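You operate a simulated robot arm through the tools that you are given. There is no shell and no other tool.

You run a simulated robot arm. Do the job below in one go: nothing can be reset, and whatever is moved stays where it is left.

TASK
Put things in order on the packing table top. At the end: the cream fuse carton from the packing table top is on the silver cover plate; the grey steel bush from the packing table top stands on top of the black steel ring; the blue spring from the packing table top stands where the grey steel bush stood; the grey fuse from the packing table top stands where the blue spring stood; whatever was shut is shut again. Leave all else as you found it, and nothing knocked over.

The check looks at the end state, three seconds after you hand in, the way a careful person would. Anything else that was tipped, shoved, dropped, spilled or broken makes it a failure. A push-on lid holds only when it is set on centred and level and pressed home; a screw cap is set on level and turned clockwise until tight.

THE ROBOT
A 6-joint arm with a two-finger parallel gripper, fixed in place. Base frame: the origin is at the foot of the arm, x ahead of it, y to its left, z up; the work surface is at about z = 0. Readings come in m, rad, newtons and seconds.
With the tool pointing down near the work surface it reaches from about 0.18 to 0.46 m from the base axis. Its first joint turns from -1.222 to 1.222 rad. Payload 1.9 kg.
The tool frame sits at the grasp point between the pads (the TCP): z along the fingers, y along the line on which they close. The tips reach 0.023 m beyond it. Largest opening 0.094 m; finger width 0.038, thickness 0.01; the body of the gripper, 0.054 by 0.096 m, starts 0.039 m behind the TCP.
Orientation is told as [roll, pitch, yaw] about the base's x, y, z axes, in that order, counted from this pose: with the fingers straight down and closing along the base's y, the tool's x points along the base's -x, its y along +y and its z along -z.

THE INTERFACE
- The arm moves only by the tool drive_tool. Its argument "commands" is a list of rows, each a list of 3 entries, a list of its own where there are three numbers: the shift along the tool's x, y, z in m, then the turn, a rotation vector about the tool's x, y, z in degrees, then the opening in per cent of the stroke, from 0 (shut) to 100 (fully open). In form: [[[x, y, z], [rx, ry, rz], fingers], ...]. A call has 1 to 20 rows; each row shifts and turns the commanded pose from where the row before left it, along the tool's axes as they then stand. Rows are played at 5 a second. More than 0.05 m and 0.15 rad between two rows, or a gripper value outside its range, and nothing of the call is played. Where a pose cannot be reached the arm comes as near as it can. A force on the tool above 40 N (or 10 N above the force at the start of the call, whichever is more), or a blocked arm, ends the call early, and 0.2 s more pass. Each finger travels about 0.108 m/s and halts on what it meets, pressing with about 39 N; the grip force reading is that of the motor and also rises with nothing between the fingers. The clock runs only during rows and for 0.2 s after the last one: add rows that do not move to give the fingers time. It gives the time, the measured TCP pose, the force on the tool (base axes), the opening and the grip force at its end, in the units of the frame above (readings bear some noise), with the torque about the TCP (base axes, N m) and any sound that the robot's microphone picked up, and new pictures: "show" is both (left out), scene, wrist or none.
- Cameras (640 x 400 px; columns grow to the right, rows downward): "scene" is fixed at [0.0632, 0.3359, 0.4323]; the picture's right is [-0.63, -0.78, 0.00], its down [-0.45, 0.37, -0.81] and it looks along [0.63, -0.51, -0.58] (base axes); focal length 214 px, centre (320, 200). "wrist" rides on the gripper at [0.086, 0.016, -0.075] in the tool frame; the picture's right is [-0.18, 0.98, 0.00], its down [-0.58, -0.11, -0.81] and it looks along [-0.79, -0.15, 0.59] (tool axes); focal length 243 px, centre (320, 200). There is no depth. A picture from a camera that has moved, and an enlarged one, comes with that camera's place and axes in the base frame and with its lens. The place of the scene camera against the robot may be out by one fixed shift of up to 0.018 m in any direction.
- close_up(camera, box): a new picture of the part [left, top, right, bottom] of that camera's present view, enlarged. The clock stands still meanwhile.
- finish_job(): hands the job in; it is judged then, once.

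Places have to be worked out from the pictures, the camera data and where the tool is seen. Open the gripper and draw the arm clear of the work before you hand the job in, unless the task says otherwise.

The tools are called after "Request:" by a JSON object that holds its "op" and its "data". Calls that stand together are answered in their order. drive_tool: Moves the arm, as the interface text tells. Its arguments: {"type":"object","properties":{"commands":{"type":"array"},"show":{"type":"string","enum":["both","scene","wrist","none"]}},"required":["commands"]} The other tools are called the same way: close_up (camera, box) takes an enlarged picture of a part of a camera's view; finish_job () hands the job in.

At the start:

```text
clock: 0.0
tcp_pos: [0.2502, 0.0974, 0.3055]
orientation: [0.001, 0.0, 0.001]
wrist_force: [0.1, -0.2, 0.3]
wrist_torque: [0.02, 0.01, -0.02]
finger_gap: 0.0941
finger_force: 0.1
```

scene: 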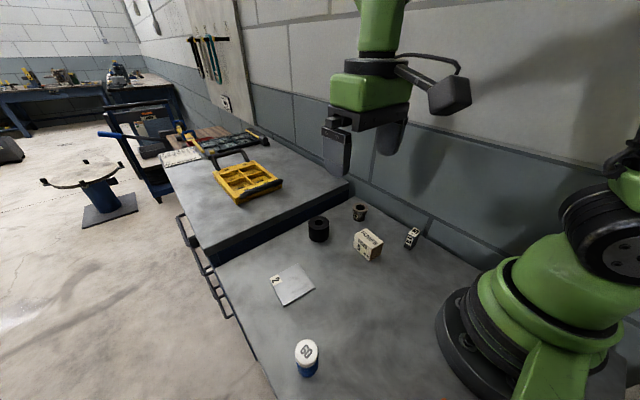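
wrist: 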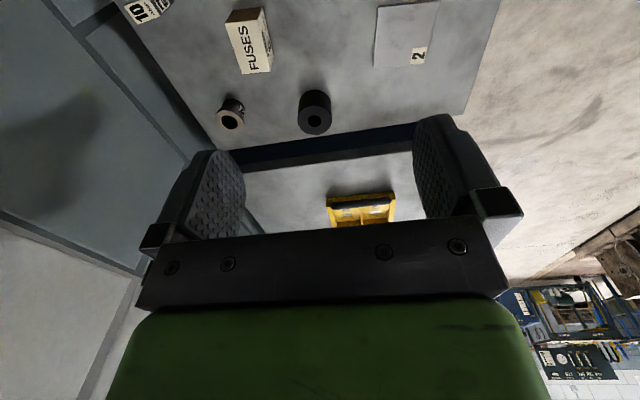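

I'll start by looking closely at the objects on the table in both camera views.

Request:
{"op": "close_up", "data": {"camera": "scene", "box": [260, 180, 460, 305]}}

Request:
{"op": "close_up", "data": {"camera": "scene", "box": [240, 300, 400, 400]}}

Request:
{"op": "close_up", "data": {"camera": "wrist", "box": [100, 0, 340, 150]}}

Request:
{"op": "close_up", "data": {"camera": "scene", "box": [150, 120, 350, 245]}}

```text
3.20 times, centred on (360, 242) of scene
camera zoom: at [0.0632, 0.3359, 0.4323], right [-0.63, -0.78, 0.0], down [-0.45, 0.37, -0.81], along [0.63, -0.51, -0.58], focal length 686 px, centre (192, 64)
```

zoom: 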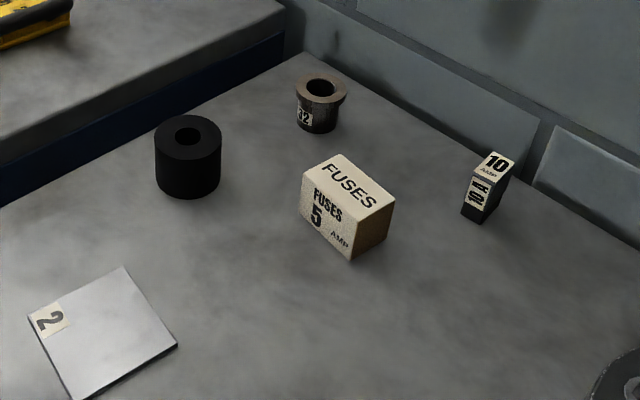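

```text
4.00 times, centred on (320, 350) of scene
camera zoom: at [0.0632, 0.3359, 0.4323], right [-0.63, -0.78, 0.0], down [-0.45, 0.37, -0.81], along [0.63, -0.51, -0.58], focal length 858 px, centre (320, -400)
```

zoom: 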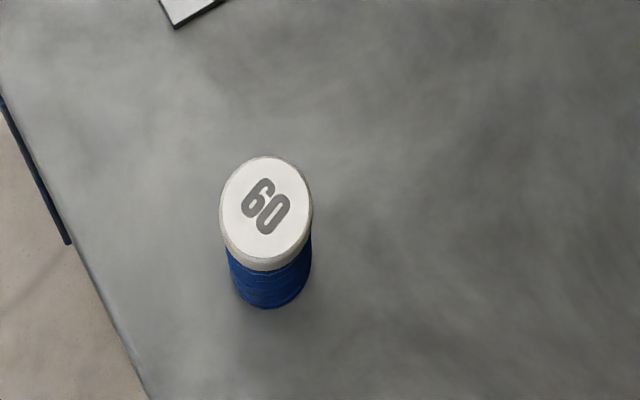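

```text
2.67 times, centred on (220, 75) of wrist
camera zoom: at [0.1635, 0.1129, 0.3804], right [0.18, 0.98, 0.0], down [0.58, -0.11, 0.81], along [0.79, -0.15, -0.59], focal length 647 px, centre (587, 533)
```

zoom: 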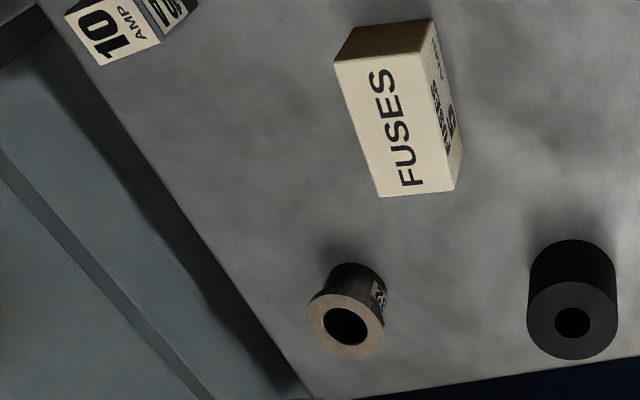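

```text
3.20 times, centred on (250, 182) of scene
camera zoom: at [0.0632, 0.3359, 0.4323], right [-0.63, -0.78, 0.0], down [-0.45, 0.37, -0.81], along [0.63, -0.51, -0.58], focal length 686 px, centre (544, 256)
```

zoom: 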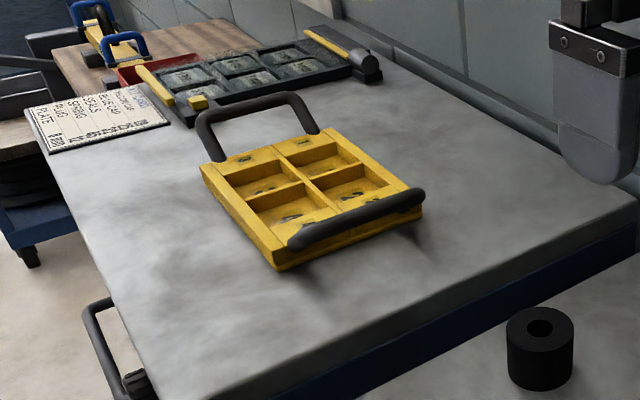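

The pieces are upright: the black ring, the flanged bush (12), the fuse carton, the grey 10 A fuse, the blue spring with white "60" top, and the plate "2". I'll lower the camera toward the right-hand group for better measurement.

Request:
{"op": "drive_tool", "data": {"commands": [[[0.006, -0.0254, 0.017], [0, 0, 0], 100], [[0.006, -0.0254, 0.017], [0, 0, 0], 100], [[0.006, -0.0254, 0.017], [0, 0, 0], 100], [[0.006, -0.0254, 0.017], [0, 0, 0], 100], [[0.006, -0.0254, 0.017], [0, 0, 0], 100], [[0, 0, 0], [0, 0, 0], 100]], "show": "both"}}

```text
clock: 1.4
tcp_pos: [0.2213, -0.031, 0.2202]
orientation: [-0.001, -0.001, -0.001]
wrist_force: [0.4, -0.2, 0.3]
wrist_torque: [-0.03, 0.02, 0.0]
finger_gap: 0.094
finger_force: 0.1
camera wrist: at [0.1339, -0.0142, 0.2944], right [0.18, 0.98, 0.0], down [0.58, -0.11, 0.81], along [0.79, -0.15, -0.59], focal length 243 px, centre (320, 200)
```

scene: 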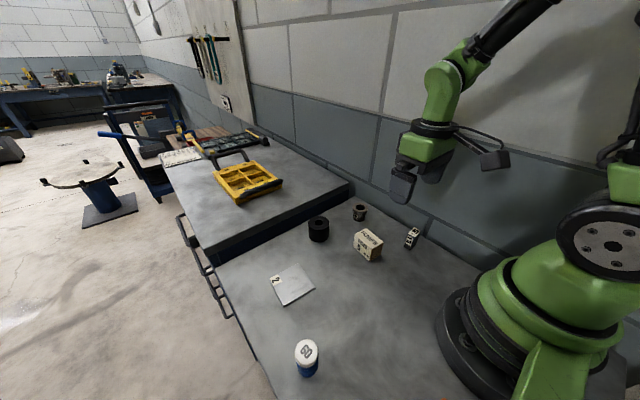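
wrist: 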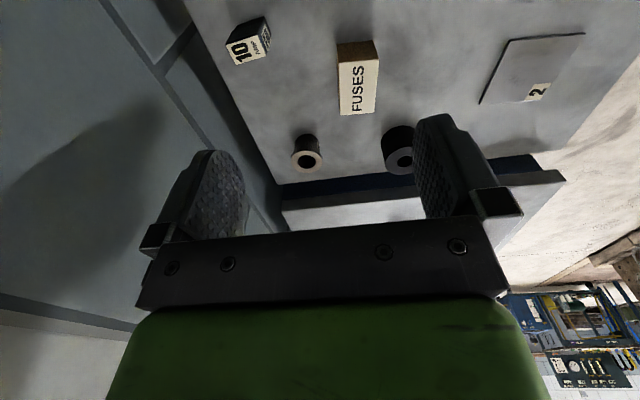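

The wrist view now shows the whole right-hand group; I'll enlarge it to read pixel positions.

Request:
{"op": "close_up", "data": {"camera": "wrist", "box": [210, 0, 450, 150]}}

Request:
{"op": "close_up", "data": {"camera": "wrist", "box": [440, 0, 600, 100]}}

Request:
{"op": "close_up", "data": {"camera": "wrist", "box": [200, 0, 296, 60]}}

Request:
{"op": "close_up", "data": {"camera": "wrist", "box": [272, 110, 432, 210]}}

```text
2.67 times, centred on (330, 75) of wrist
camera zoom: at [0.1339, -0.0142, 0.2944], right [0.18, 0.98, 0.0], down [0.58, -0.11, 0.81], along [0.79, -0.15, -0.59], focal length 647 px, centre (293, 533)
```

zoom: 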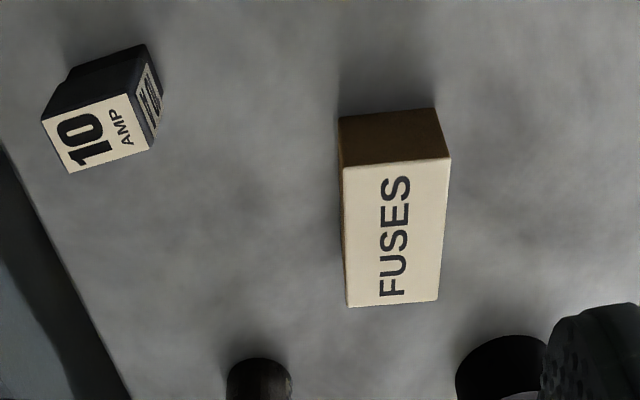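

```text
4.00 times, centred on (520, 50) of wrist
camera zoom: at [0.1339, -0.0142, 0.2944], right [0.18, 0.98, 0.0], down [0.58, -0.11, 0.81], along [0.79, -0.15, -0.59], focal length 970 px, centre (-480, 800)
```

zoom: 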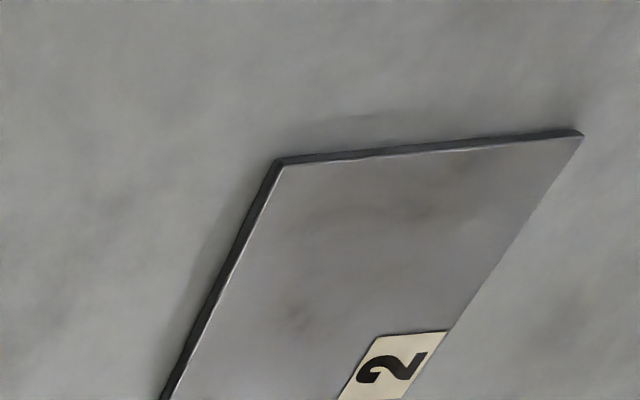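

```text
6.67 times, centred on (248, 30) of wrist
camera zoom: at [0.1339, -0.0142, 0.2944], right [0.18, 0.98, 0.0], down [0.58, -0.11, 0.81], along [0.79, -0.15, -0.59], focal length 1618 px, centre (800, 1333)
```

zoom: 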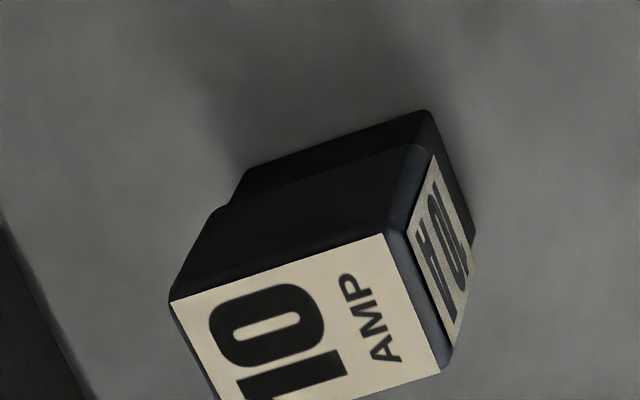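

```text
4.00 times, centred on (352, 160) of wrist
camera zoom: at [0.1339, -0.0142, 0.2944], right [0.18, 0.98, 0.0], down [0.58, -0.11, 0.81], along [0.79, -0.15, -0.59], focal length 970 px, centre (192, 360)
```

zoom: 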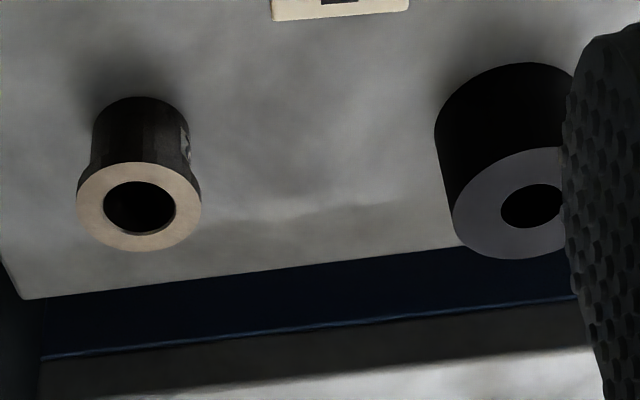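

Triangulating the two wrist views gives: bush about (0.380, -0.080), top z 0.0385, flange 45 mm wide. Ring about (0.397, 0.060), top z 0.048. Carton centre about (0.281, 0.000), and fuse about (0.221, -0.101). Next I'll look at the plate and the spring.

Request:
{"op": "drive_tool", "data": {"commands": [[[0, 0.037, 0.002], [0, 0, 0], 100], [[0, 0.037, 0.002], [0, 0, 0], 100], [[0, 0.037, 0.002], [0, 0, 0], 100], [[0, 0.037, 0.002], [0, 0, 0], 100], [[0, 0.037, 0.001], [0, 0, 0], 100], [[0, 0.036, 0.001], [0, 0, 0], 100], [[0, 0, 0], [0, 0, -7.5], 100], [[0, 0, 0], [0, 0, -7.5], 100], [[0, 0, 0], [0, 0, -7.5], 100], [[0, 0, 0], [0, 0, -7.5], 100], [[0, 0, 0], [0, 0, -7.5], 100], [[0, 0, 0], [0, 0, -7.5], 100], [[0, 0, 0], [0, 0, 0], 100], [[0, 0, 0], [0, 0, 0], 100]], "show": "both"}}

```text
clock: 4.4
tcp_pos: [0.2202, 0.1901, 0.212]
orientation: [-0.001, -0.004, 0.785]
wrist_force: [0.5, 0.1, 0.2]
wrist_torque: [0.06, -0.01, 0.02]
finger_gap: 0.094
finger_force: 0.0
camera wrist: at [0.1479, 0.141, 0.2858], right [-0.57, 0.82, 0.0], down [0.49, 0.33, 0.81], along [0.67, 0.46, -0.59], focal length 243 px, centre (320, 200)
```

scene: 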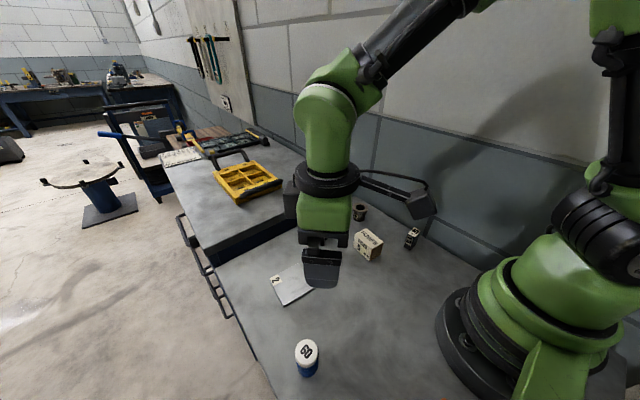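
wrist: 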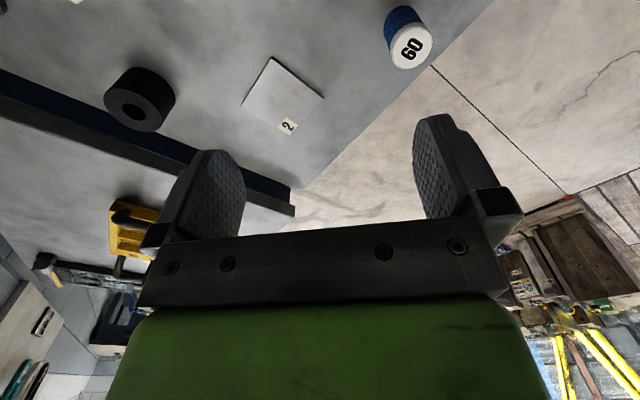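

Request:
{"op": "close_up", "data": {"camera": "wrist", "box": [220, 40, 348, 120]}}

Request:
{"op": "close_up", "data": {"camera": "wrist", "box": [350, 0, 478, 80]}}

Request:
{"op": "close_up", "data": {"camera": "wrist", "box": [70, 50, 198, 130]}}

```text
5.00 times, centred on (284, 80) of wrist
camera zoom: at [0.1479, 0.141, 0.2858], right [-0.57, 0.82, 0.0], down [0.49, 0.33, 0.81], along [0.67, 0.46, -0.59], focal length 1213 px, centre (500, 800)
```

zoom: 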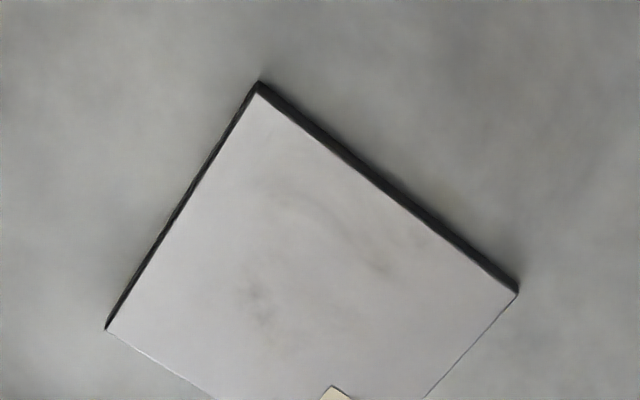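

```text
5.00 times, centred on (414, 40) of wrist
camera zoom: at [0.1479, 0.141, 0.2858], right [-0.57, 0.82, 0.0], down [0.49, 0.33, 0.81], along [0.67, 0.46, -0.59], focal length 1213 px, centre (-150, 1000)
```

zoom: 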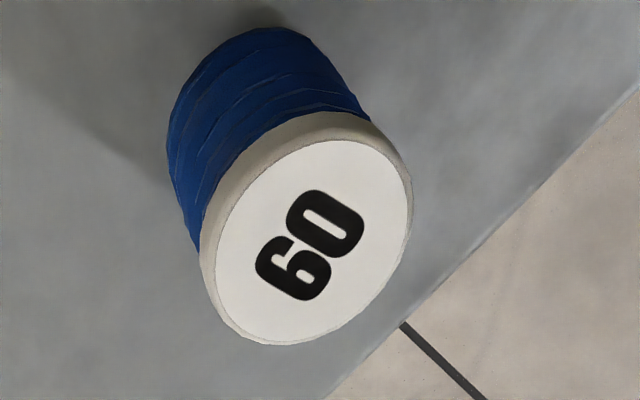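

```text
5.00 times, centred on (134, 90) of wrist
camera zoom: at [0.1479, 0.141, 0.2858], right [-0.57, 0.82, 0.0], down [0.49, 0.33, 0.81], along [0.67, 0.46, -0.59], focal length 1213 px, centre (1250, 750)
```

zoom: 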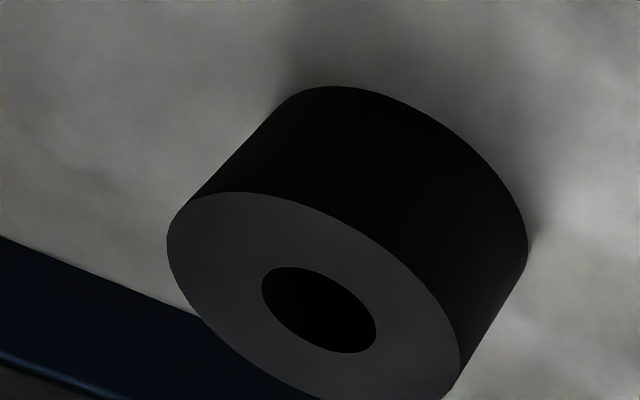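

The plate is a 75 mm square centred near (0.320, 0.200), turned about -5°. The ring view agrees with my earlier fix. Now I'll turn to -4.5° yaw and go above the carton.

Request:
{"op": "drive_tool", "data": {"commands": [[[0, 0, 0], [0, 0, 7.07], 100], [[0, 0, 0], [0, 0, 7.07], 100], [[0, 0, 0], [0, 0, 7.07], 100], [[0, 0, 0], [0, 0, 7.07], 100], [[0, 0, 0], [0, 0, 7.07], 100], [[0, 0, 0], [0, 0, 7.07], 100], [[0, 0, 0], [0, 0, 7.08], 100], [[-0.01518, -0.0369, 0.0124], [0, 0, 0], 100], [[-0.01518, -0.0369, 0.0124], [0, 0, 0], 100], [[-0.01518, -0.0369, 0.0124], [0, 0, 0], 100], [[-0.01518, -0.0369, 0.0124], [0, 0, 0], 100], [[-0.01518, -0.0369, 0.0124], [0, 0, 0], 100], [[0, 0, 0], [0, 0, 0], 100], [[0, 0, 0], [0, 0, 0], 100]], "show": "both"}}

```text
clock: 7.4
tcp_pos: [0.2813, 0.0022, 0.1508]
orientation: [-0.001, -0.002, -0.079]
wrist_force: [0.4, -0.4, 0.7]
wrist_torque: [0.0, 0.0, -0.01]
finger_gap: 0.094
finger_force: 0.2
camera wrist: at [0.1959, 0.024, 0.2246], right [0.26, 0.97, 0.0], down [0.57, -0.15, 0.81], along [0.78, -0.21, -0.59], focal length 243 px, centre (320, 200)
```

scene: 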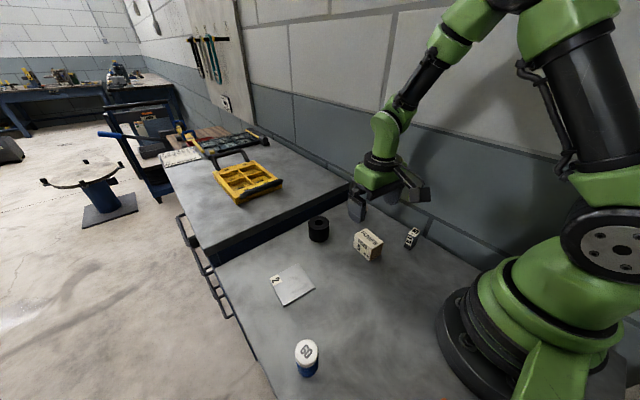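
wrist: 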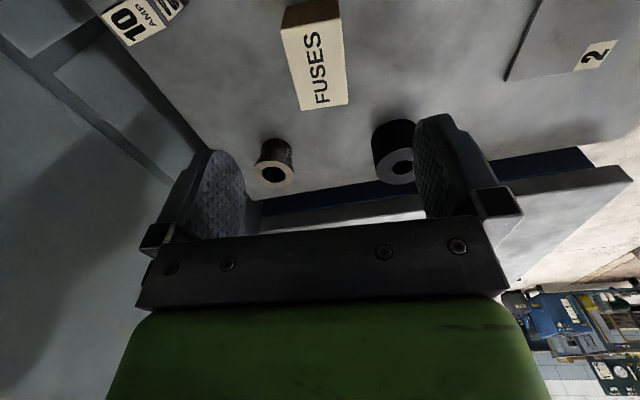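

Above the carton now; I'll enlarge to check its exact position and angle before descending.

Request:
{"op": "close_up", "data": {"camera": "wrist", "box": [250, 0, 410, 120]}}

Request:
{"op": "close_up", "data": {"camera": "wrist", "box": [80, 0, 208, 80]}}

Request:
{"op": "close_up", "data": {"camera": "wrist", "box": [230, 120, 310, 200]}}

```text
3.33 times, centred on (330, 60) of wrist
camera zoom: at [0.1959, 0.024, 0.2246], right [0.26, 0.97, 0.0], down [0.57, -0.15, 0.81], along [0.78, -0.21, -0.59], focal length 809 px, centre (287, 667)
```

zoom: 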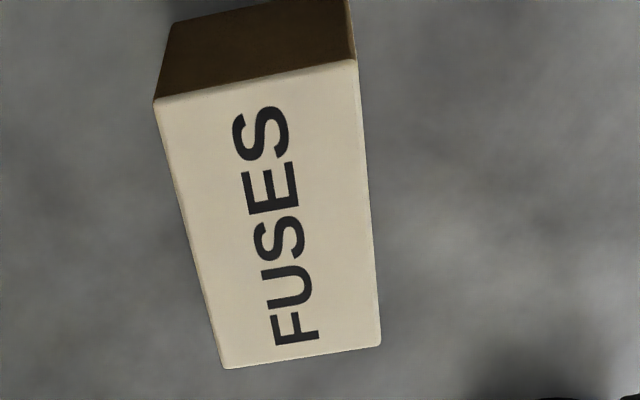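

```text
5.00 times, centred on (144, 40) of wrist
camera zoom: at [0.1959, 0.024, 0.2246], right [0.26, 0.97, 0.0], down [0.57, -0.15, 0.81], along [0.78, -0.21, -0.59], focal length 1213 px, centre (1200, 1000)
```

zoom: 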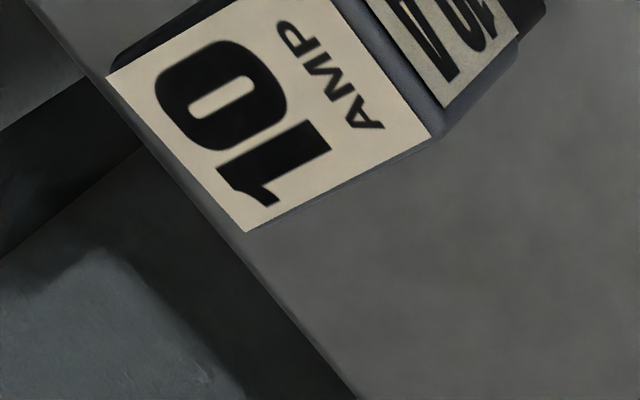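

```text
5.00 times, centred on (270, 160) of wrist
camera zoom: at [0.1959, 0.024, 0.2246], right [0.26, 0.97, 0.0], down [0.57, -0.15, 0.81], along [0.78, -0.21, -0.59], focal length 1213 px, centre (570, 400)
```

zoom: 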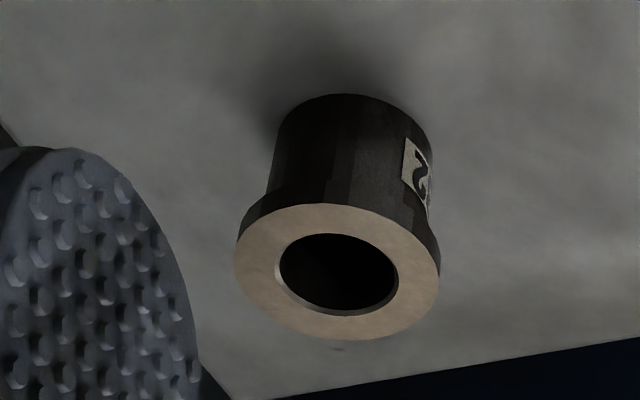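

Carton confirmed at (0.2806, -0.0002), yaw about -5.3°, 60×40×43 mm. I'll trim the pose and descend to straddle it, watching the force.

Request:
{"op": "drive_tool", "data": {"commands": [[[0.0005, -0.0024, 0.03], [0, 0, 0.8], 100], [[0, 0, 0.03], [0, 0, 0], 100], [[0, 0, 0.03], [0, 0, 0], 100], [[0, 0, 0.02], [0, 0, 0], 100], [[0, 0, 0.012], [0, 0, 0], 100], [[0, 0, 0], [0, 0, 0], 100], [[0, 0, 0], [0, 0, 0], 100]], "show": "both"}}

```text
clock: 9.0
tcp_pos: [0.2789, -0.0009, 0.0265]
orientation: [0.0, -0.002, -0.093]
wrist_force: [0.4, 0.2, 0.4]
wrist_torque: [0.01, 0.0, -0.02]
finger_gap: 0.0937
finger_force: 0.1
camera wrist: at [0.1946, 0.0233, 0.1014], right [0.27, 0.96, 0.0], down [0.57, -0.16, 0.81], along [0.78, -0.22, -0.59], focal length 243 px, centre (320, 200)
```

scene: 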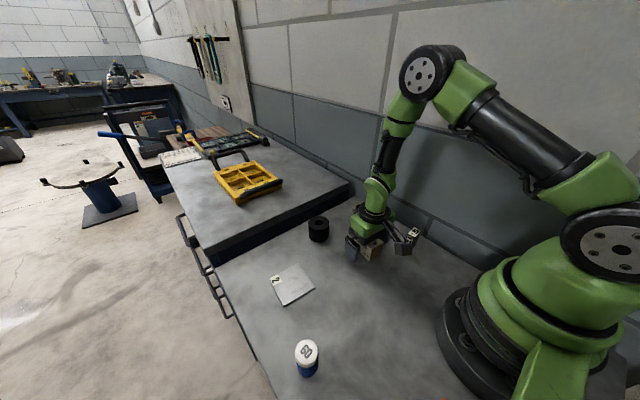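
wrist: 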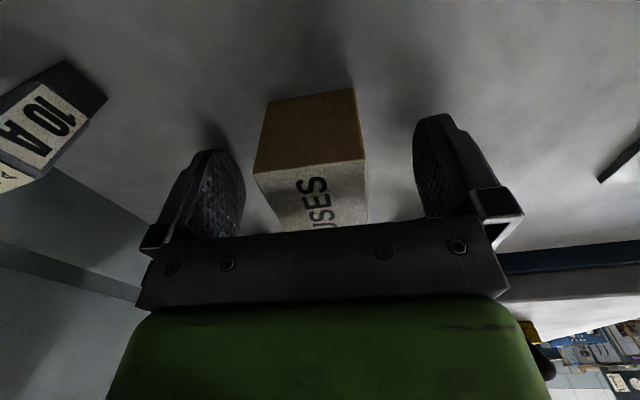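

The carton is centred between the fingers with no contact forces. I'll close on it gently.

Request:
{"op": "drive_tool", "data": {"commands": [[[0, 0, 0], [0, 0, 0], 60], [[0, 0, 0], [0, 0, 0], 45], [[0, 0, 0], [0, 0, 0], 36], [[0, 0, 0], [0, 0, 0], 36], [[0, 0, 0], [0, 0, 0], 36]], "show": "wrist"}}

```text
clock: 10.2
tcp_pos: [0.2809, 0.0001, 0.0273]
orientation: [0.002, -0.002, -0.093]
wrist_force: [-0.4, -0.3, 0.4]
wrist_torque: [-0.04, 0.04, -0.03]
finger_gap: 0.0397
finger_force: 38.9
camera wrist: at [0.1946, 0.0232, 0.1016], right [0.27, 0.96, 0.0], down [0.57, -0.16, 0.81], along [0.78, -0.22, -0.59], focal length 243 px, centre (320, 200)
```

wrist: 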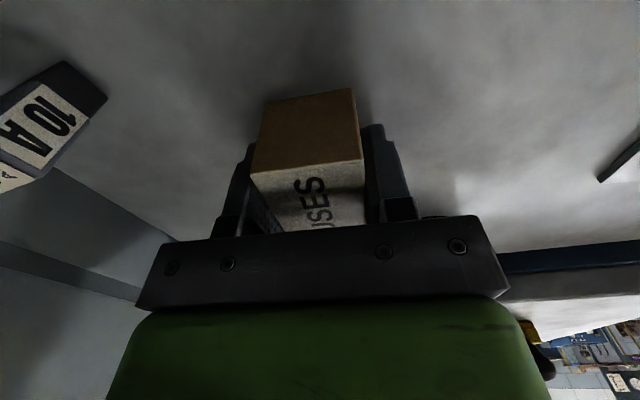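

Carton held (gap 39.7 mm). I'll lift it straight up and carry it over the plate.

Request:
{"op": "drive_tool", "data": {"commands": [[[0, 0, -0.02], [0, 0, 0], 36], [[0, 0, -0.035], [0, 0, 0], 36], [[0, 0, -0.035], [0, 0, 0], 36], [[-0.0042, 0.0408, 0], [0, 0, 0], 36], [[-0.0042, 0.0408, 0], [0, 0, 0], 36], [[-0.0042, 0.0408, 0], [0, 0, 0], 36], [[-0.0042, 0.0408, 0], [0, 0, 0], 36], [[-0.0042, 0.0408, 0], [0, 0, 0], 36], [[0, 0, 0], [0, 0, 0], 36], [[0, 0, 0], [0, 0, 0], 36], [[0, 0, 0], [0, 0, 0], 36]], "show": "both"}}

```text
clock: 12.6
tcp_pos: [0.3216, 0.1972, 0.1161]
orientation: [-0.001, -0.002, -0.093]
wrist_force: [-0.7, 0.0, -0.8]
wrist_torque: [0.0, 0.0, -0.04]
finger_gap: 0.0399
finger_force: 39.1
camera wrist: at [0.2367, 0.2211, 0.1925], right [0.27, 0.96, 0.0], down [0.57, -0.16, 0.81], along [0.78, -0.22, -0.59], focal length 243 px, centre (320, 200)
```

scene: 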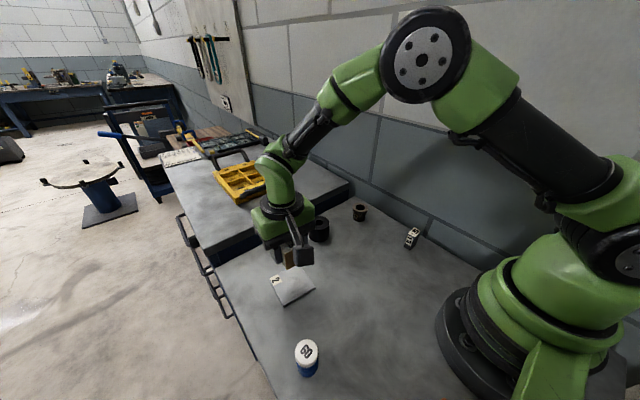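
wrist: 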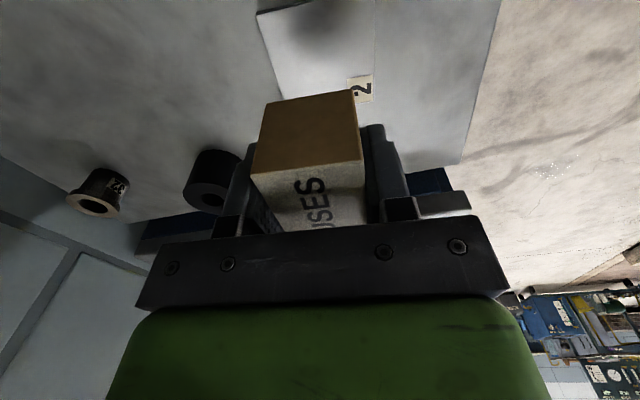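

I'll enlarge the plate region below the carton to check where it will land.

Request:
{"op": "close_up", "data": {"camera": "wrist", "box": [230, 0, 410, 120]}}

Request:
{"op": "close_up", "data": {"camera": "scene", "box": [240, 190, 368, 310]}}

```text
3.33 times, centred on (320, 60) of wrist
camera zoom: at [0.2367, 0.2211, 0.1925], right [0.27, 0.96, 0.0], down [0.57, -0.16, 0.81], along [0.78, -0.22, -0.59], focal length 809 px, centre (320, 667)
```

zoom: 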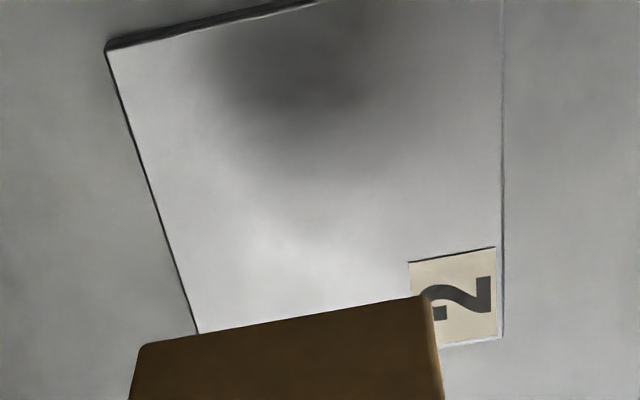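

```text
3.33 times, centred on (304, 250) of scene
camera zoom: at [0.0632, 0.3359, 0.4323], right [-0.63, -0.78, 0.0], down [-0.45, 0.37, -0.81], along [0.63, -0.51, -0.58], focal length 715 px, centre (373, 33)
```

zoom: 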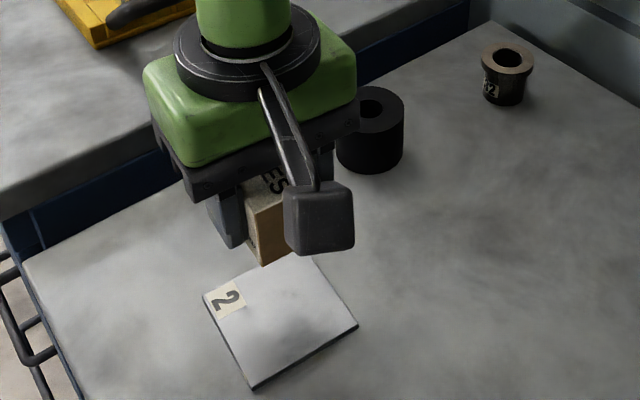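

Plate centre re-measured at (0.3206, 0.200). I'll take a fresh reading of the pose to settle the small y discrepancy.

Request:
{"op": "drive_tool", "data": {"commands": [[[0, 0, 0], [0, 0, 0], 36], [[0, 0, 0], [0, 0, 0], 36]], "show": "none"}}

Request:
{"op": "drive_tool", "data": {"commands": [[[0, 0, 0], [0, 0, 0], 36]], "show": "none"}}

```text
clock: 13.2
tcp_pos: [0.322, 0.1967, 0.1182]
orientation: [0.0, -0.001, -0.093]
wrist_force: [0.5, 0.1, -1.1]
wrist_torque: [0.02, 0.02, 0.0]
finger_gap: 0.0395
finger_force: 38.9
```

```text
clock: 13.6
tcp_pos: [0.3208, 0.1975, 0.1173]
orientation: [0.0, -0.002, -0.093]
wrist_force: [0.5, -0.1, -0.7]
wrist_torque: [0.02, 0.01, 0.01]
finger_gap: 0.0396
finger_force: 39.2
```

The mean reading is (0.3213, 0.1972, 0.117), so I'll correct by about 3 mm and descend to roughly 5 mm above the plate.

Request:
{"op": "drive_tool", "data": {"commands": [[[0.001, 0.0027, 0.02], [0, 0, 0], 36], [[0, 0, 0.025], [0, 0, 0], 36], [[0, 0, 0.025], [0, 0, 0], 36], [[0, 0, 0.012], [0, 0, 0], 36], [[0, 0, 0], [0, 0, 0], 36], [[0, 0, 0], [0, 0, 0], 36]], "show": "both"}}

```text
clock: 15.0
tcp_pos: [0.3214, 0.2021, 0.0346]
orientation: [0.002, -0.002, -0.092]
wrist_force: [0.4, 0.3, -1.0]
wrist_torque: [0.01, -0.02, 0.02]
finger_gap: 0.0394
finger_force: 39.0
camera wrist: at [0.2365, 0.226, 0.109], right [0.27, 0.96, 0.0], down [0.57, -0.16, 0.81], along [0.78, -0.22, -0.59], focal length 243 px, centre (320, 200)
```

scene: 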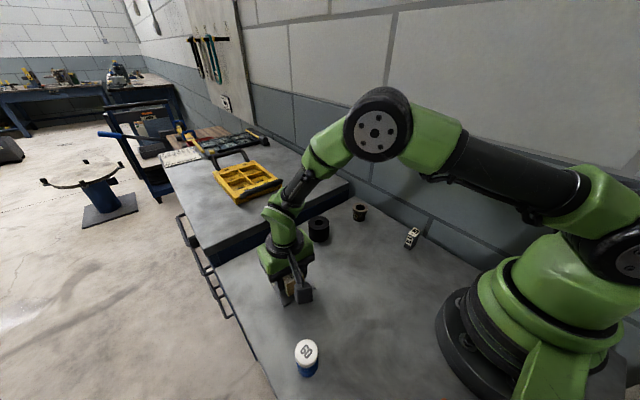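
wrist: 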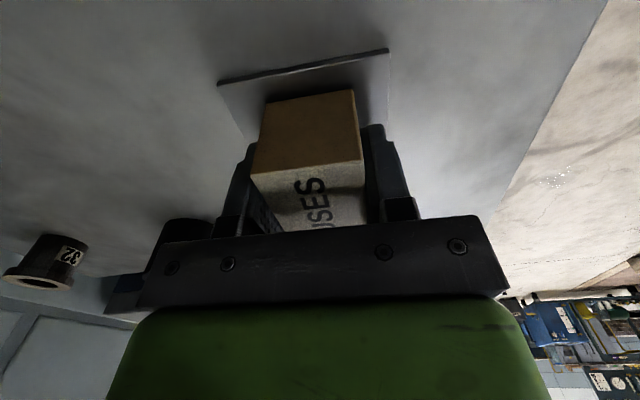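

The carton sits laterally centred over the plate in the wrist view. I'll lower the last few millimetres slowly until the force shows contact.

Request:
{"op": "drive_tool", "data": {"commands": [[[0, 0, 0.002], [0, 0, 0], 36], [[0, 0, 0.001], [0, 0, 0], 36], [[0, 0, 0.001], [0, 0, 0], 36], [[0, 0, 0], [0, 0, 0], 36]], "show": "none"}}

Request:
{"op": "drive_tool", "data": {"commands": [[[0, 0, 0.001], [0, 0, 0], 36], [[0, 0, 0], [0, 0, 0], 36]], "show": "wrist"}}

```text
clock: 16.0
tcp_pos: [0.3205, 0.2018, 0.0323]
orientation: [0.002, -0.002, -0.094]
wrist_force: [-2.8, -5.8, 20.5]
wrist_torque: [-0.24, 0.15, -0.05]
finger_gap: 0.0396
finger_force: 38.7
```

```text
clock: 16.6
tcp_pos: [0.3207, 0.2028, 0.0304]
orientation: [0.001, -0.003, -0.091]
wrist_force: [-1.8, -6.5, 30.8]
wrist_torque: [-0.2, 0.06, -0.06]
finger_gap: 0.0396
finger_force: 39.0
camera wrist: at [0.2358, 0.2266, 0.1048], right [0.27, 0.96, 0.0], down [0.57, -0.16, 0.81], along [0.78, -0.22, -0.59], focal length 243 px, centre (320, 200)
```

wrist: 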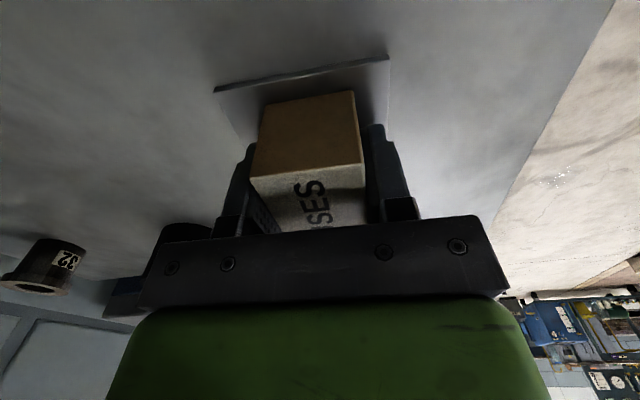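

It is seated on the plate (force 31 N upward). I'll ease off about 2.5 mm of command to relieve the press before opening.

Request:
{"op": "drive_tool", "data": {"commands": [[[0, 0, -0.0015], [0, 0, 0], 36], [[0, 0, -0.001], [0, 0, 0], 36], [[0, 0, 0], [0, 0, 0], 36]], "show": "none"}}

```text
clock: 17.4
tcp_pos: [0.32, 0.2026, 0.0323]
orientation: [0.001, -0.001, -0.091]
wrist_force: [0.0, -0.1, -0.3]
wrist_torque: [0.02, 0.01, 0.02]
finger_gap: 0.0394
finger_force: 38.6
```

Force is near zero, so the carton is just resting on the plate. I'll open the fingers and lift away.

Request:
{"op": "drive_tool", "data": {"commands": [[[0, 0, 0], [0, 0, 0], 45], [[0, 0, 0], [0, 0, 0], 60], [[0, 0, 0], [0, 0, 0], 80], [[0, 0, 0], [0, 0, 0], 80], [[0, 0, -0.03], [0, 0, 0], 80], [[0, 0, -0.04], [0, 0, 0], 80], [[0, 0, -0.045], [0, 0, 0], 80], [[0, 0, 0], [0, 0, 0], 80]], "show": "both"}}

```text
clock: 19.2
tcp_pos: [0.321, 0.203, 0.1501]
orientation: [-0.002, 0.001, -0.093]
wrist_force: [0.4, 0.4, -0.4]
wrist_torque: [0.03, 0.04, 0.02]
finger_gap: 0.0752
finger_force: 0.0
camera wrist: at [0.2361, 0.2258, 0.224], right [0.27, 0.96, 0.0], down [0.57, -0.16, 0.81], along [0.78, -0.22, -0.59], focal length 243 px, centre (320, 200)
```

scene: 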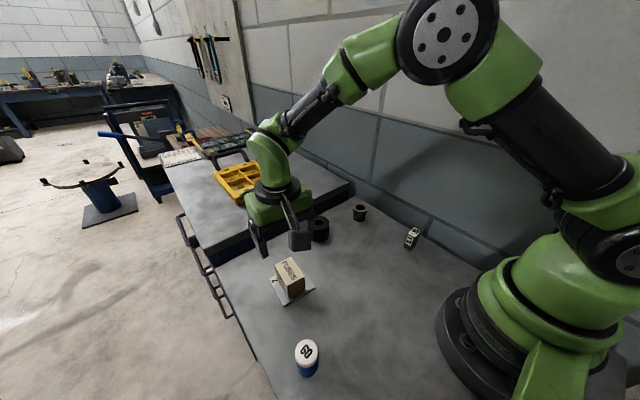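
wrist: 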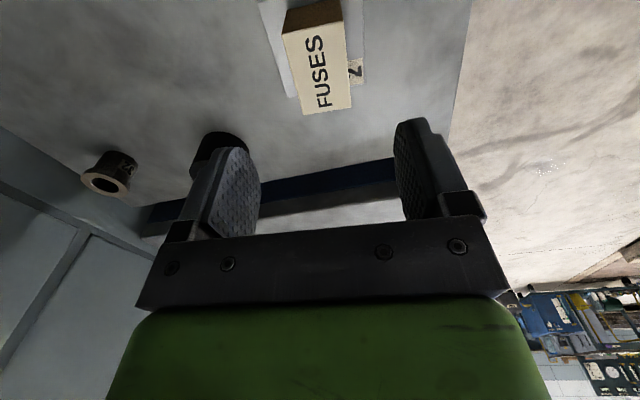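

The carton is standing squarely on the plate. Next is the bush at about (0.3805, -0.080), and I'll go above it at z 0.15.

Request:
{"op": "drive_tool", "data": {"commands": [[[-0.0122, -0.03947, 0], [0, 0, 0], 80], [[-0.0122, -0.03947, 0], [0, 0, 0], 80], [[-0.0122, -0.03947, 0], [0, 0, 0], 80], [[-0.0122, -0.03947, 0], [0, 0, 0], 80], [[-0.0122, -0.03947, 0], [0, 0, 0], 80], [[-0.0122, -0.03947, 0], [0, 0, 0], 80], [[-0.0122, -0.03947, 0], [0, 0, 0], 80], [[0, 0, 0], [0, 0, 0], 80], [[0, 0, 0], [0, 0, 0], 80]], "show": "both"}}

Request:
{"op": "close_up", "data": {"camera": "wrist", "box": [230, 0, 410, 120]}}

Request:
{"op": "close_up", "data": {"camera": "scene", "box": [240, 220, 368, 310]}}

```text
clock: 21.2
tcp_pos: [0.3799, -0.0802, 0.1462]
orientation: [0.0, -0.002, -0.091]
wrist_force: [-0.4, 0.4, 0.6]
wrist_torque: [-0.01, -0.04, -0.02]
finger_gap: 0.0754
finger_force: 0.0
camera wrist: at [0.295, -0.0562, 0.2217], right [0.27, 0.96, 0.0], down [0.57, -0.16, 0.81], along [0.78, -0.22, -0.59], focal length 243 px, centre (320, 200)
```

scene: 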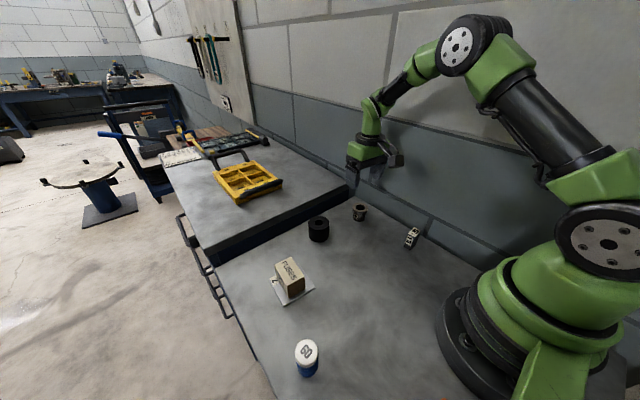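
wrist: 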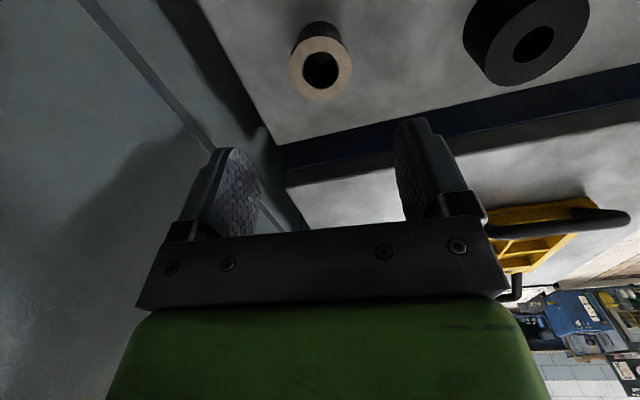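

```text
3.33 times, centred on (320, 60) of wrist
camera zoom: at [0.295, -0.0562, 0.2217], right [0.27, 0.96, 0.0], down [0.57, -0.16, 0.81], along [0.78, -0.22, -0.59], focal length 809 px, centre (320, 667)
```

zoom: 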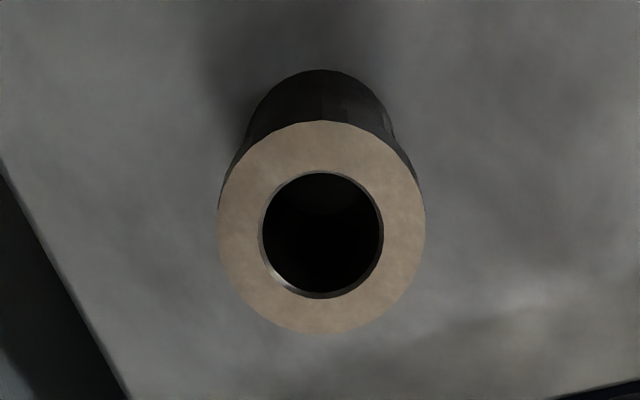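

```text
4.44 times, centred on (304, 265) of scene
camera zoom: at [0.0632, 0.3359, 0.4323], right [-0.63, -0.78, 0.0], down [-0.45, 0.37, -0.81], along [0.63, -0.51, -0.58], focal length 953 px, centre (391, -89)
```

zoom: 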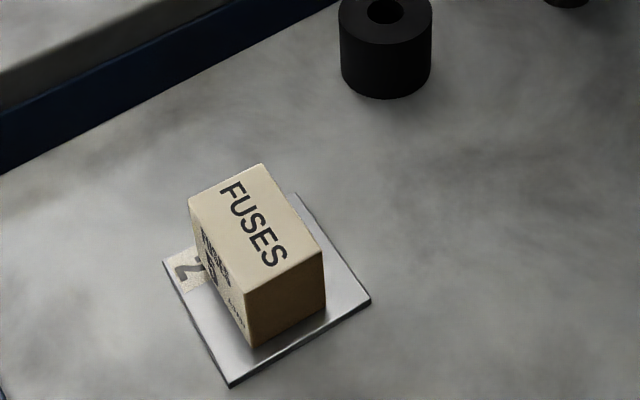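

The carton on the plate looks right. The gripper is directly over the bush, so I'll descend so the pads sit at flange height (TCP z about 0.033).

Request:
{"op": "drive_tool", "data": {"commands": [[[0, 0, 0.035], [0, 0, 0], 80], [[0, 0, 0.035], [0, 0, 0], 80], [[0, 0, 0.03], [0, 0, 0], 80], [[0, 0, 0.013], [0, 0, 0], 80], [[0, 0, 0], [0, 0, 0], 80], [[0, 0, 0], [0, 0, 0], 80]], "show": "wrist"}}

Request:
{"op": "close_up", "data": {"camera": "wrist", "box": [200, 80, 440, 250]}}

```text
clock: 22.6
tcp_pos: [0.3793, -0.0801, 0.0353]
orientation: [0.001, -0.001, -0.092]
wrist_force: [-0.1, 0.7, -0.1]
wrist_torque: [-0.01, -0.01, -0.07]
finger_gap: 0.0753
finger_force: 0.1
camera wrist: at [0.2959, -0.0564, 0.1097], right [0.27, 0.96, 0.0], down [0.57, -0.16, 0.81], along [0.78, -0.22, -0.59], focal length 243 px, centre (320, 200)
```

wrist: 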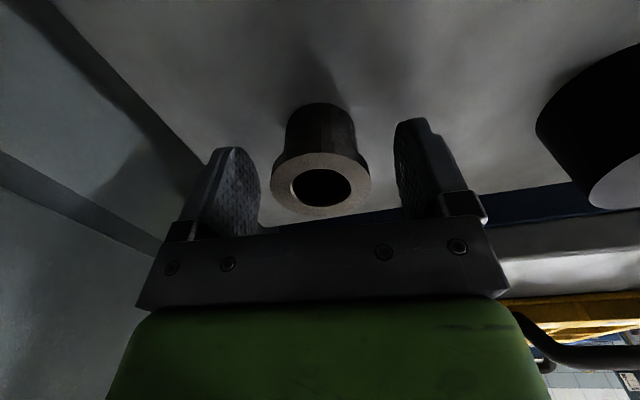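

```text
2.35 times, centred on (320, 165) of wrist
camera zoom: at [0.2959, -0.0564, 0.1097], right [0.27, 0.96, 0.0], down [0.57, -0.16, 0.81], along [0.78, -0.22, -0.59], focal length 571 px, centre (320, 282)
```

zoom: 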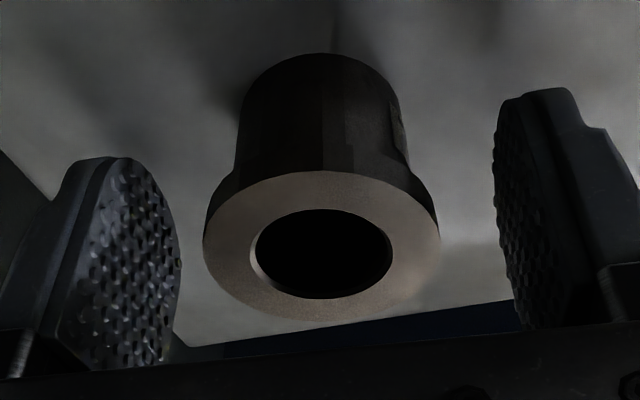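

The bush is centred between the pads at flange height. Closing on it.

Request:
{"op": "drive_tool", "data": {"commands": [[[0, 0, 0], [0, 0, 0], 65], [[0, 0, 0], [0, 0, 0], 54], [[0, 0, 0], [0, 0, 0], 46], [[0, 0, 0], [0, 0, 0], 40], [[0, 0, 0], [0, 0, 0], 40], [[0, 0, 0], [0, 0, 0], 40]], "show": "wrist"}}

Request:
{"op": "close_up", "data": {"camera": "wrist", "box": [200, 80, 440, 250]}}

```text
clock: 24.0
tcp_pos: [0.3811, -0.0802, 0.0351]
orientation: [-0.001, -0.003, -0.092]
wrist_force: [0.1, 0.8, 2.1]
wrist_torque: [-0.03, 0.06, -0.03]
finger_gap: 0.0455
finger_force: 38.7
camera wrist: at [0.296, -0.0563, 0.1099], right [0.27, 0.96, 0.0], down [0.57, -0.16, 0.81], along [0.78, -0.22, -0.59], focal length 243 px, centre (320, 200)
```

wrist: 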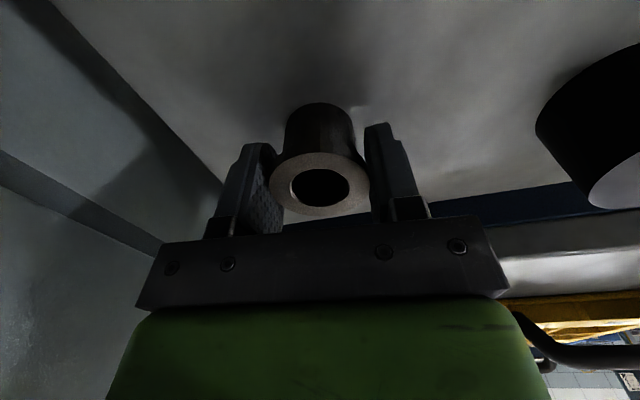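

```text
2.35 times, centred on (320, 165) of wrist
camera zoom: at [0.296, -0.0563, 0.1099], right [0.27, 0.96, 0.0], down [0.57, -0.16, 0.81], along [0.78, -0.22, -0.59], focal length 571 px, centre (320, 282)
```

zoom: 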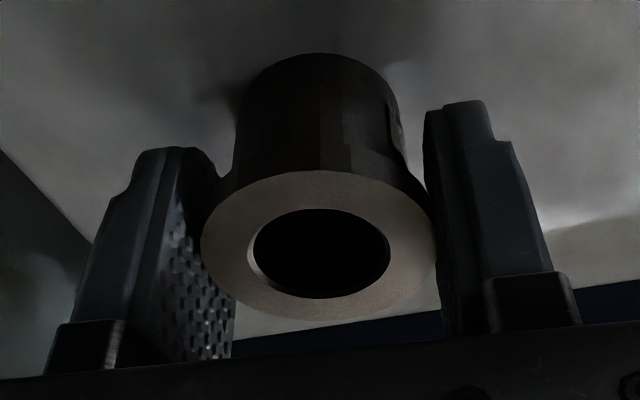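

The bush is gripped at the flange (gap 45.5 mm), so its original centre was (0.380, -0.080). I'll lift it and carry it above the ring at (0.397, 0.060).

Request:
{"op": "drive_tool", "data": {"commands": [[[0, 0, -0.015], [0, 0, 0], 40], [[0, 0, -0.035], [0, 0, 0], 40], [[0, 0, -0.04], [0, 0, 0], 40], [[-0.001, 0.0283, 0], [0, 0, 0], 40], [[-0.001, 0.0283, 0], [0, 0, 0], 40], [[-0.001, 0.0283, 0], [0, 0, 0], 40], [[-0.001, 0.0283, 0], [0, 0, 0], 40], [[0, 0.0283, 0], [0, 0, 0], 40], [[0, 0, 0], [0, 0, 0], 40], [[0, 0, 0], [0, 0, 0], 40], [[0, 0, 0], [0, 0, 0], 40]], "show": "both"}}

Request:
{"op": "close_up", "data": {"camera": "wrist", "box": [200, 0, 440, 150]}}

```text
clock: 26.4
tcp_pos: [0.3977, 0.0591, 0.125]
orientation: [0.002, -0.003, -0.091]
wrist_force: [-0.8, 0.7, -1.5]
wrist_torque: [-0.02, -0.03, 0.0]
finger_gap: 0.0456
finger_force: 38.3
camera wrist: at [0.3113, 0.0819, 0.1998], right [0.27, 0.96, 0.0], down [0.57, -0.16, 0.81], along [0.78, -0.22, -0.59], focal length 243 px, centre (320, 200)
```

scene: 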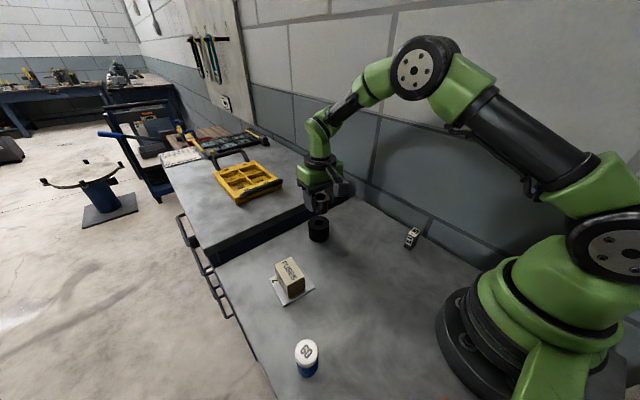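
wrist: 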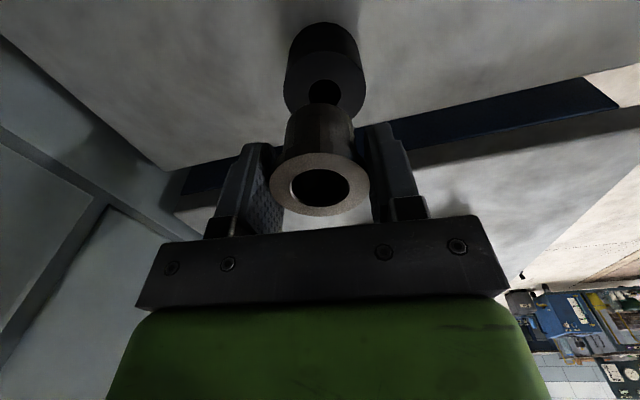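

```text
2.67 times, centred on (320, 75) of wrist
camera zoom: at [0.3113, 0.0819, 0.1998], right [0.27, 0.96, 0.0], down [0.57, -0.16, 0.81], along [0.78, -0.22, -0.59], focal length 647 px, centre (320, 533)
```

zoom: 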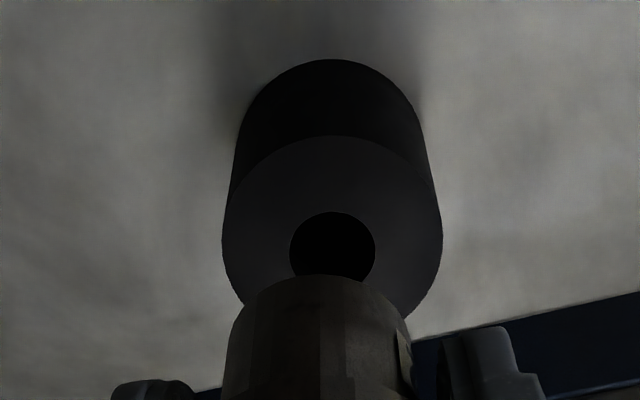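

The ring's hole appears about 3 mm to the +y side of the held bush's axis. I'll shift by that, come down to about 6 mm above the ring, and look again.

Request:
{"op": "drive_tool", "data": {"commands": [[[-0.0015, 0.003, 0.012], [0, 0, 0], 40], [[0, 0, 0.014], [0, 0, 0], 40], [[0, 0, 0.01], [0, 0, 0], 40], [[0, 0, 0], [0, 0, 0], 40], [[0, 0, 0], [0, 0, 0], 40]], "show": "both"}}

Request:
{"op": "close_up", "data": {"camera": "wrist", "box": [200, 30, 440, 230]}}

Request:
{"op": "close_up", "data": {"camera": "scene", "box": [280, 180, 360, 250]}}

```text
clock: 27.6
tcp_pos: [0.3988, 0.0621, 0.0895]
orientation: [0.0, 0.0, -0.093]
wrist_force: [0.6, 0.0, -1.4]
wrist_torque: [0.0, 0.01, -0.01]
finger_gap: 0.0457
finger_force: 39.3
camera wrist: at [0.3138, 0.0862, 0.1632], right [0.27, 0.96, 0.0], down [0.57, -0.16, 0.81], along [0.78, -0.22, -0.59], focal length 243 px, centre (320, 200)
```

scene: 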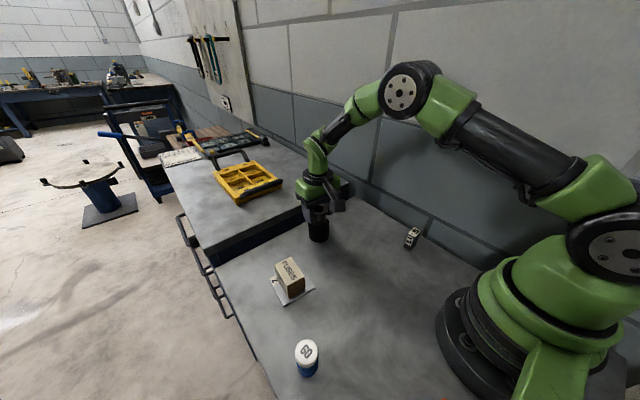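
wrist: 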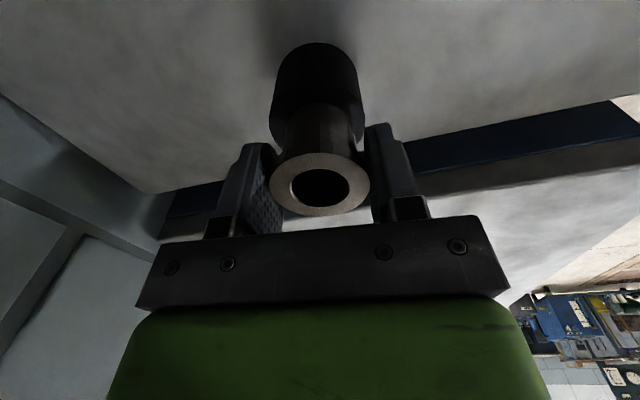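

```text
2.00 times, centred on (320, 130) of wrist
camera zoom: at [0.3138, 0.0862, 0.1632], right [0.27, 0.96, 0.0], down [0.57, -0.16, 0.81], along [0.78, -0.22, -0.59], focal length 485 px, centre (320, 340)
```

zoom: 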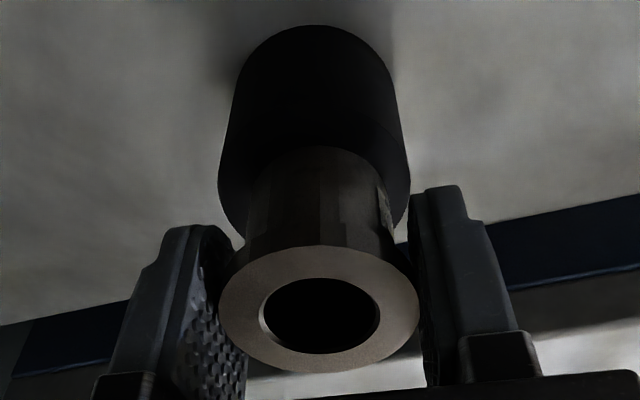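

```text
5.71 times, centred on (320, 215) of scene
camera zoom: at [0.0632, 0.3359, 0.4323], right [-0.63, -0.78, 0.0], down [-0.45, 0.37, -0.81], along [0.63, -0.51, -0.58], focal length 1226 px, centre (320, 114)
```

zoom: 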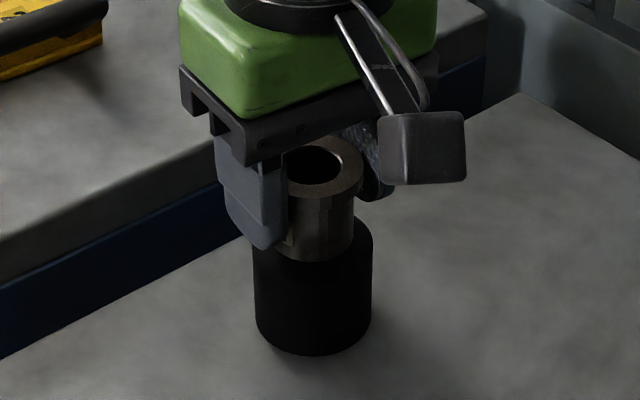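

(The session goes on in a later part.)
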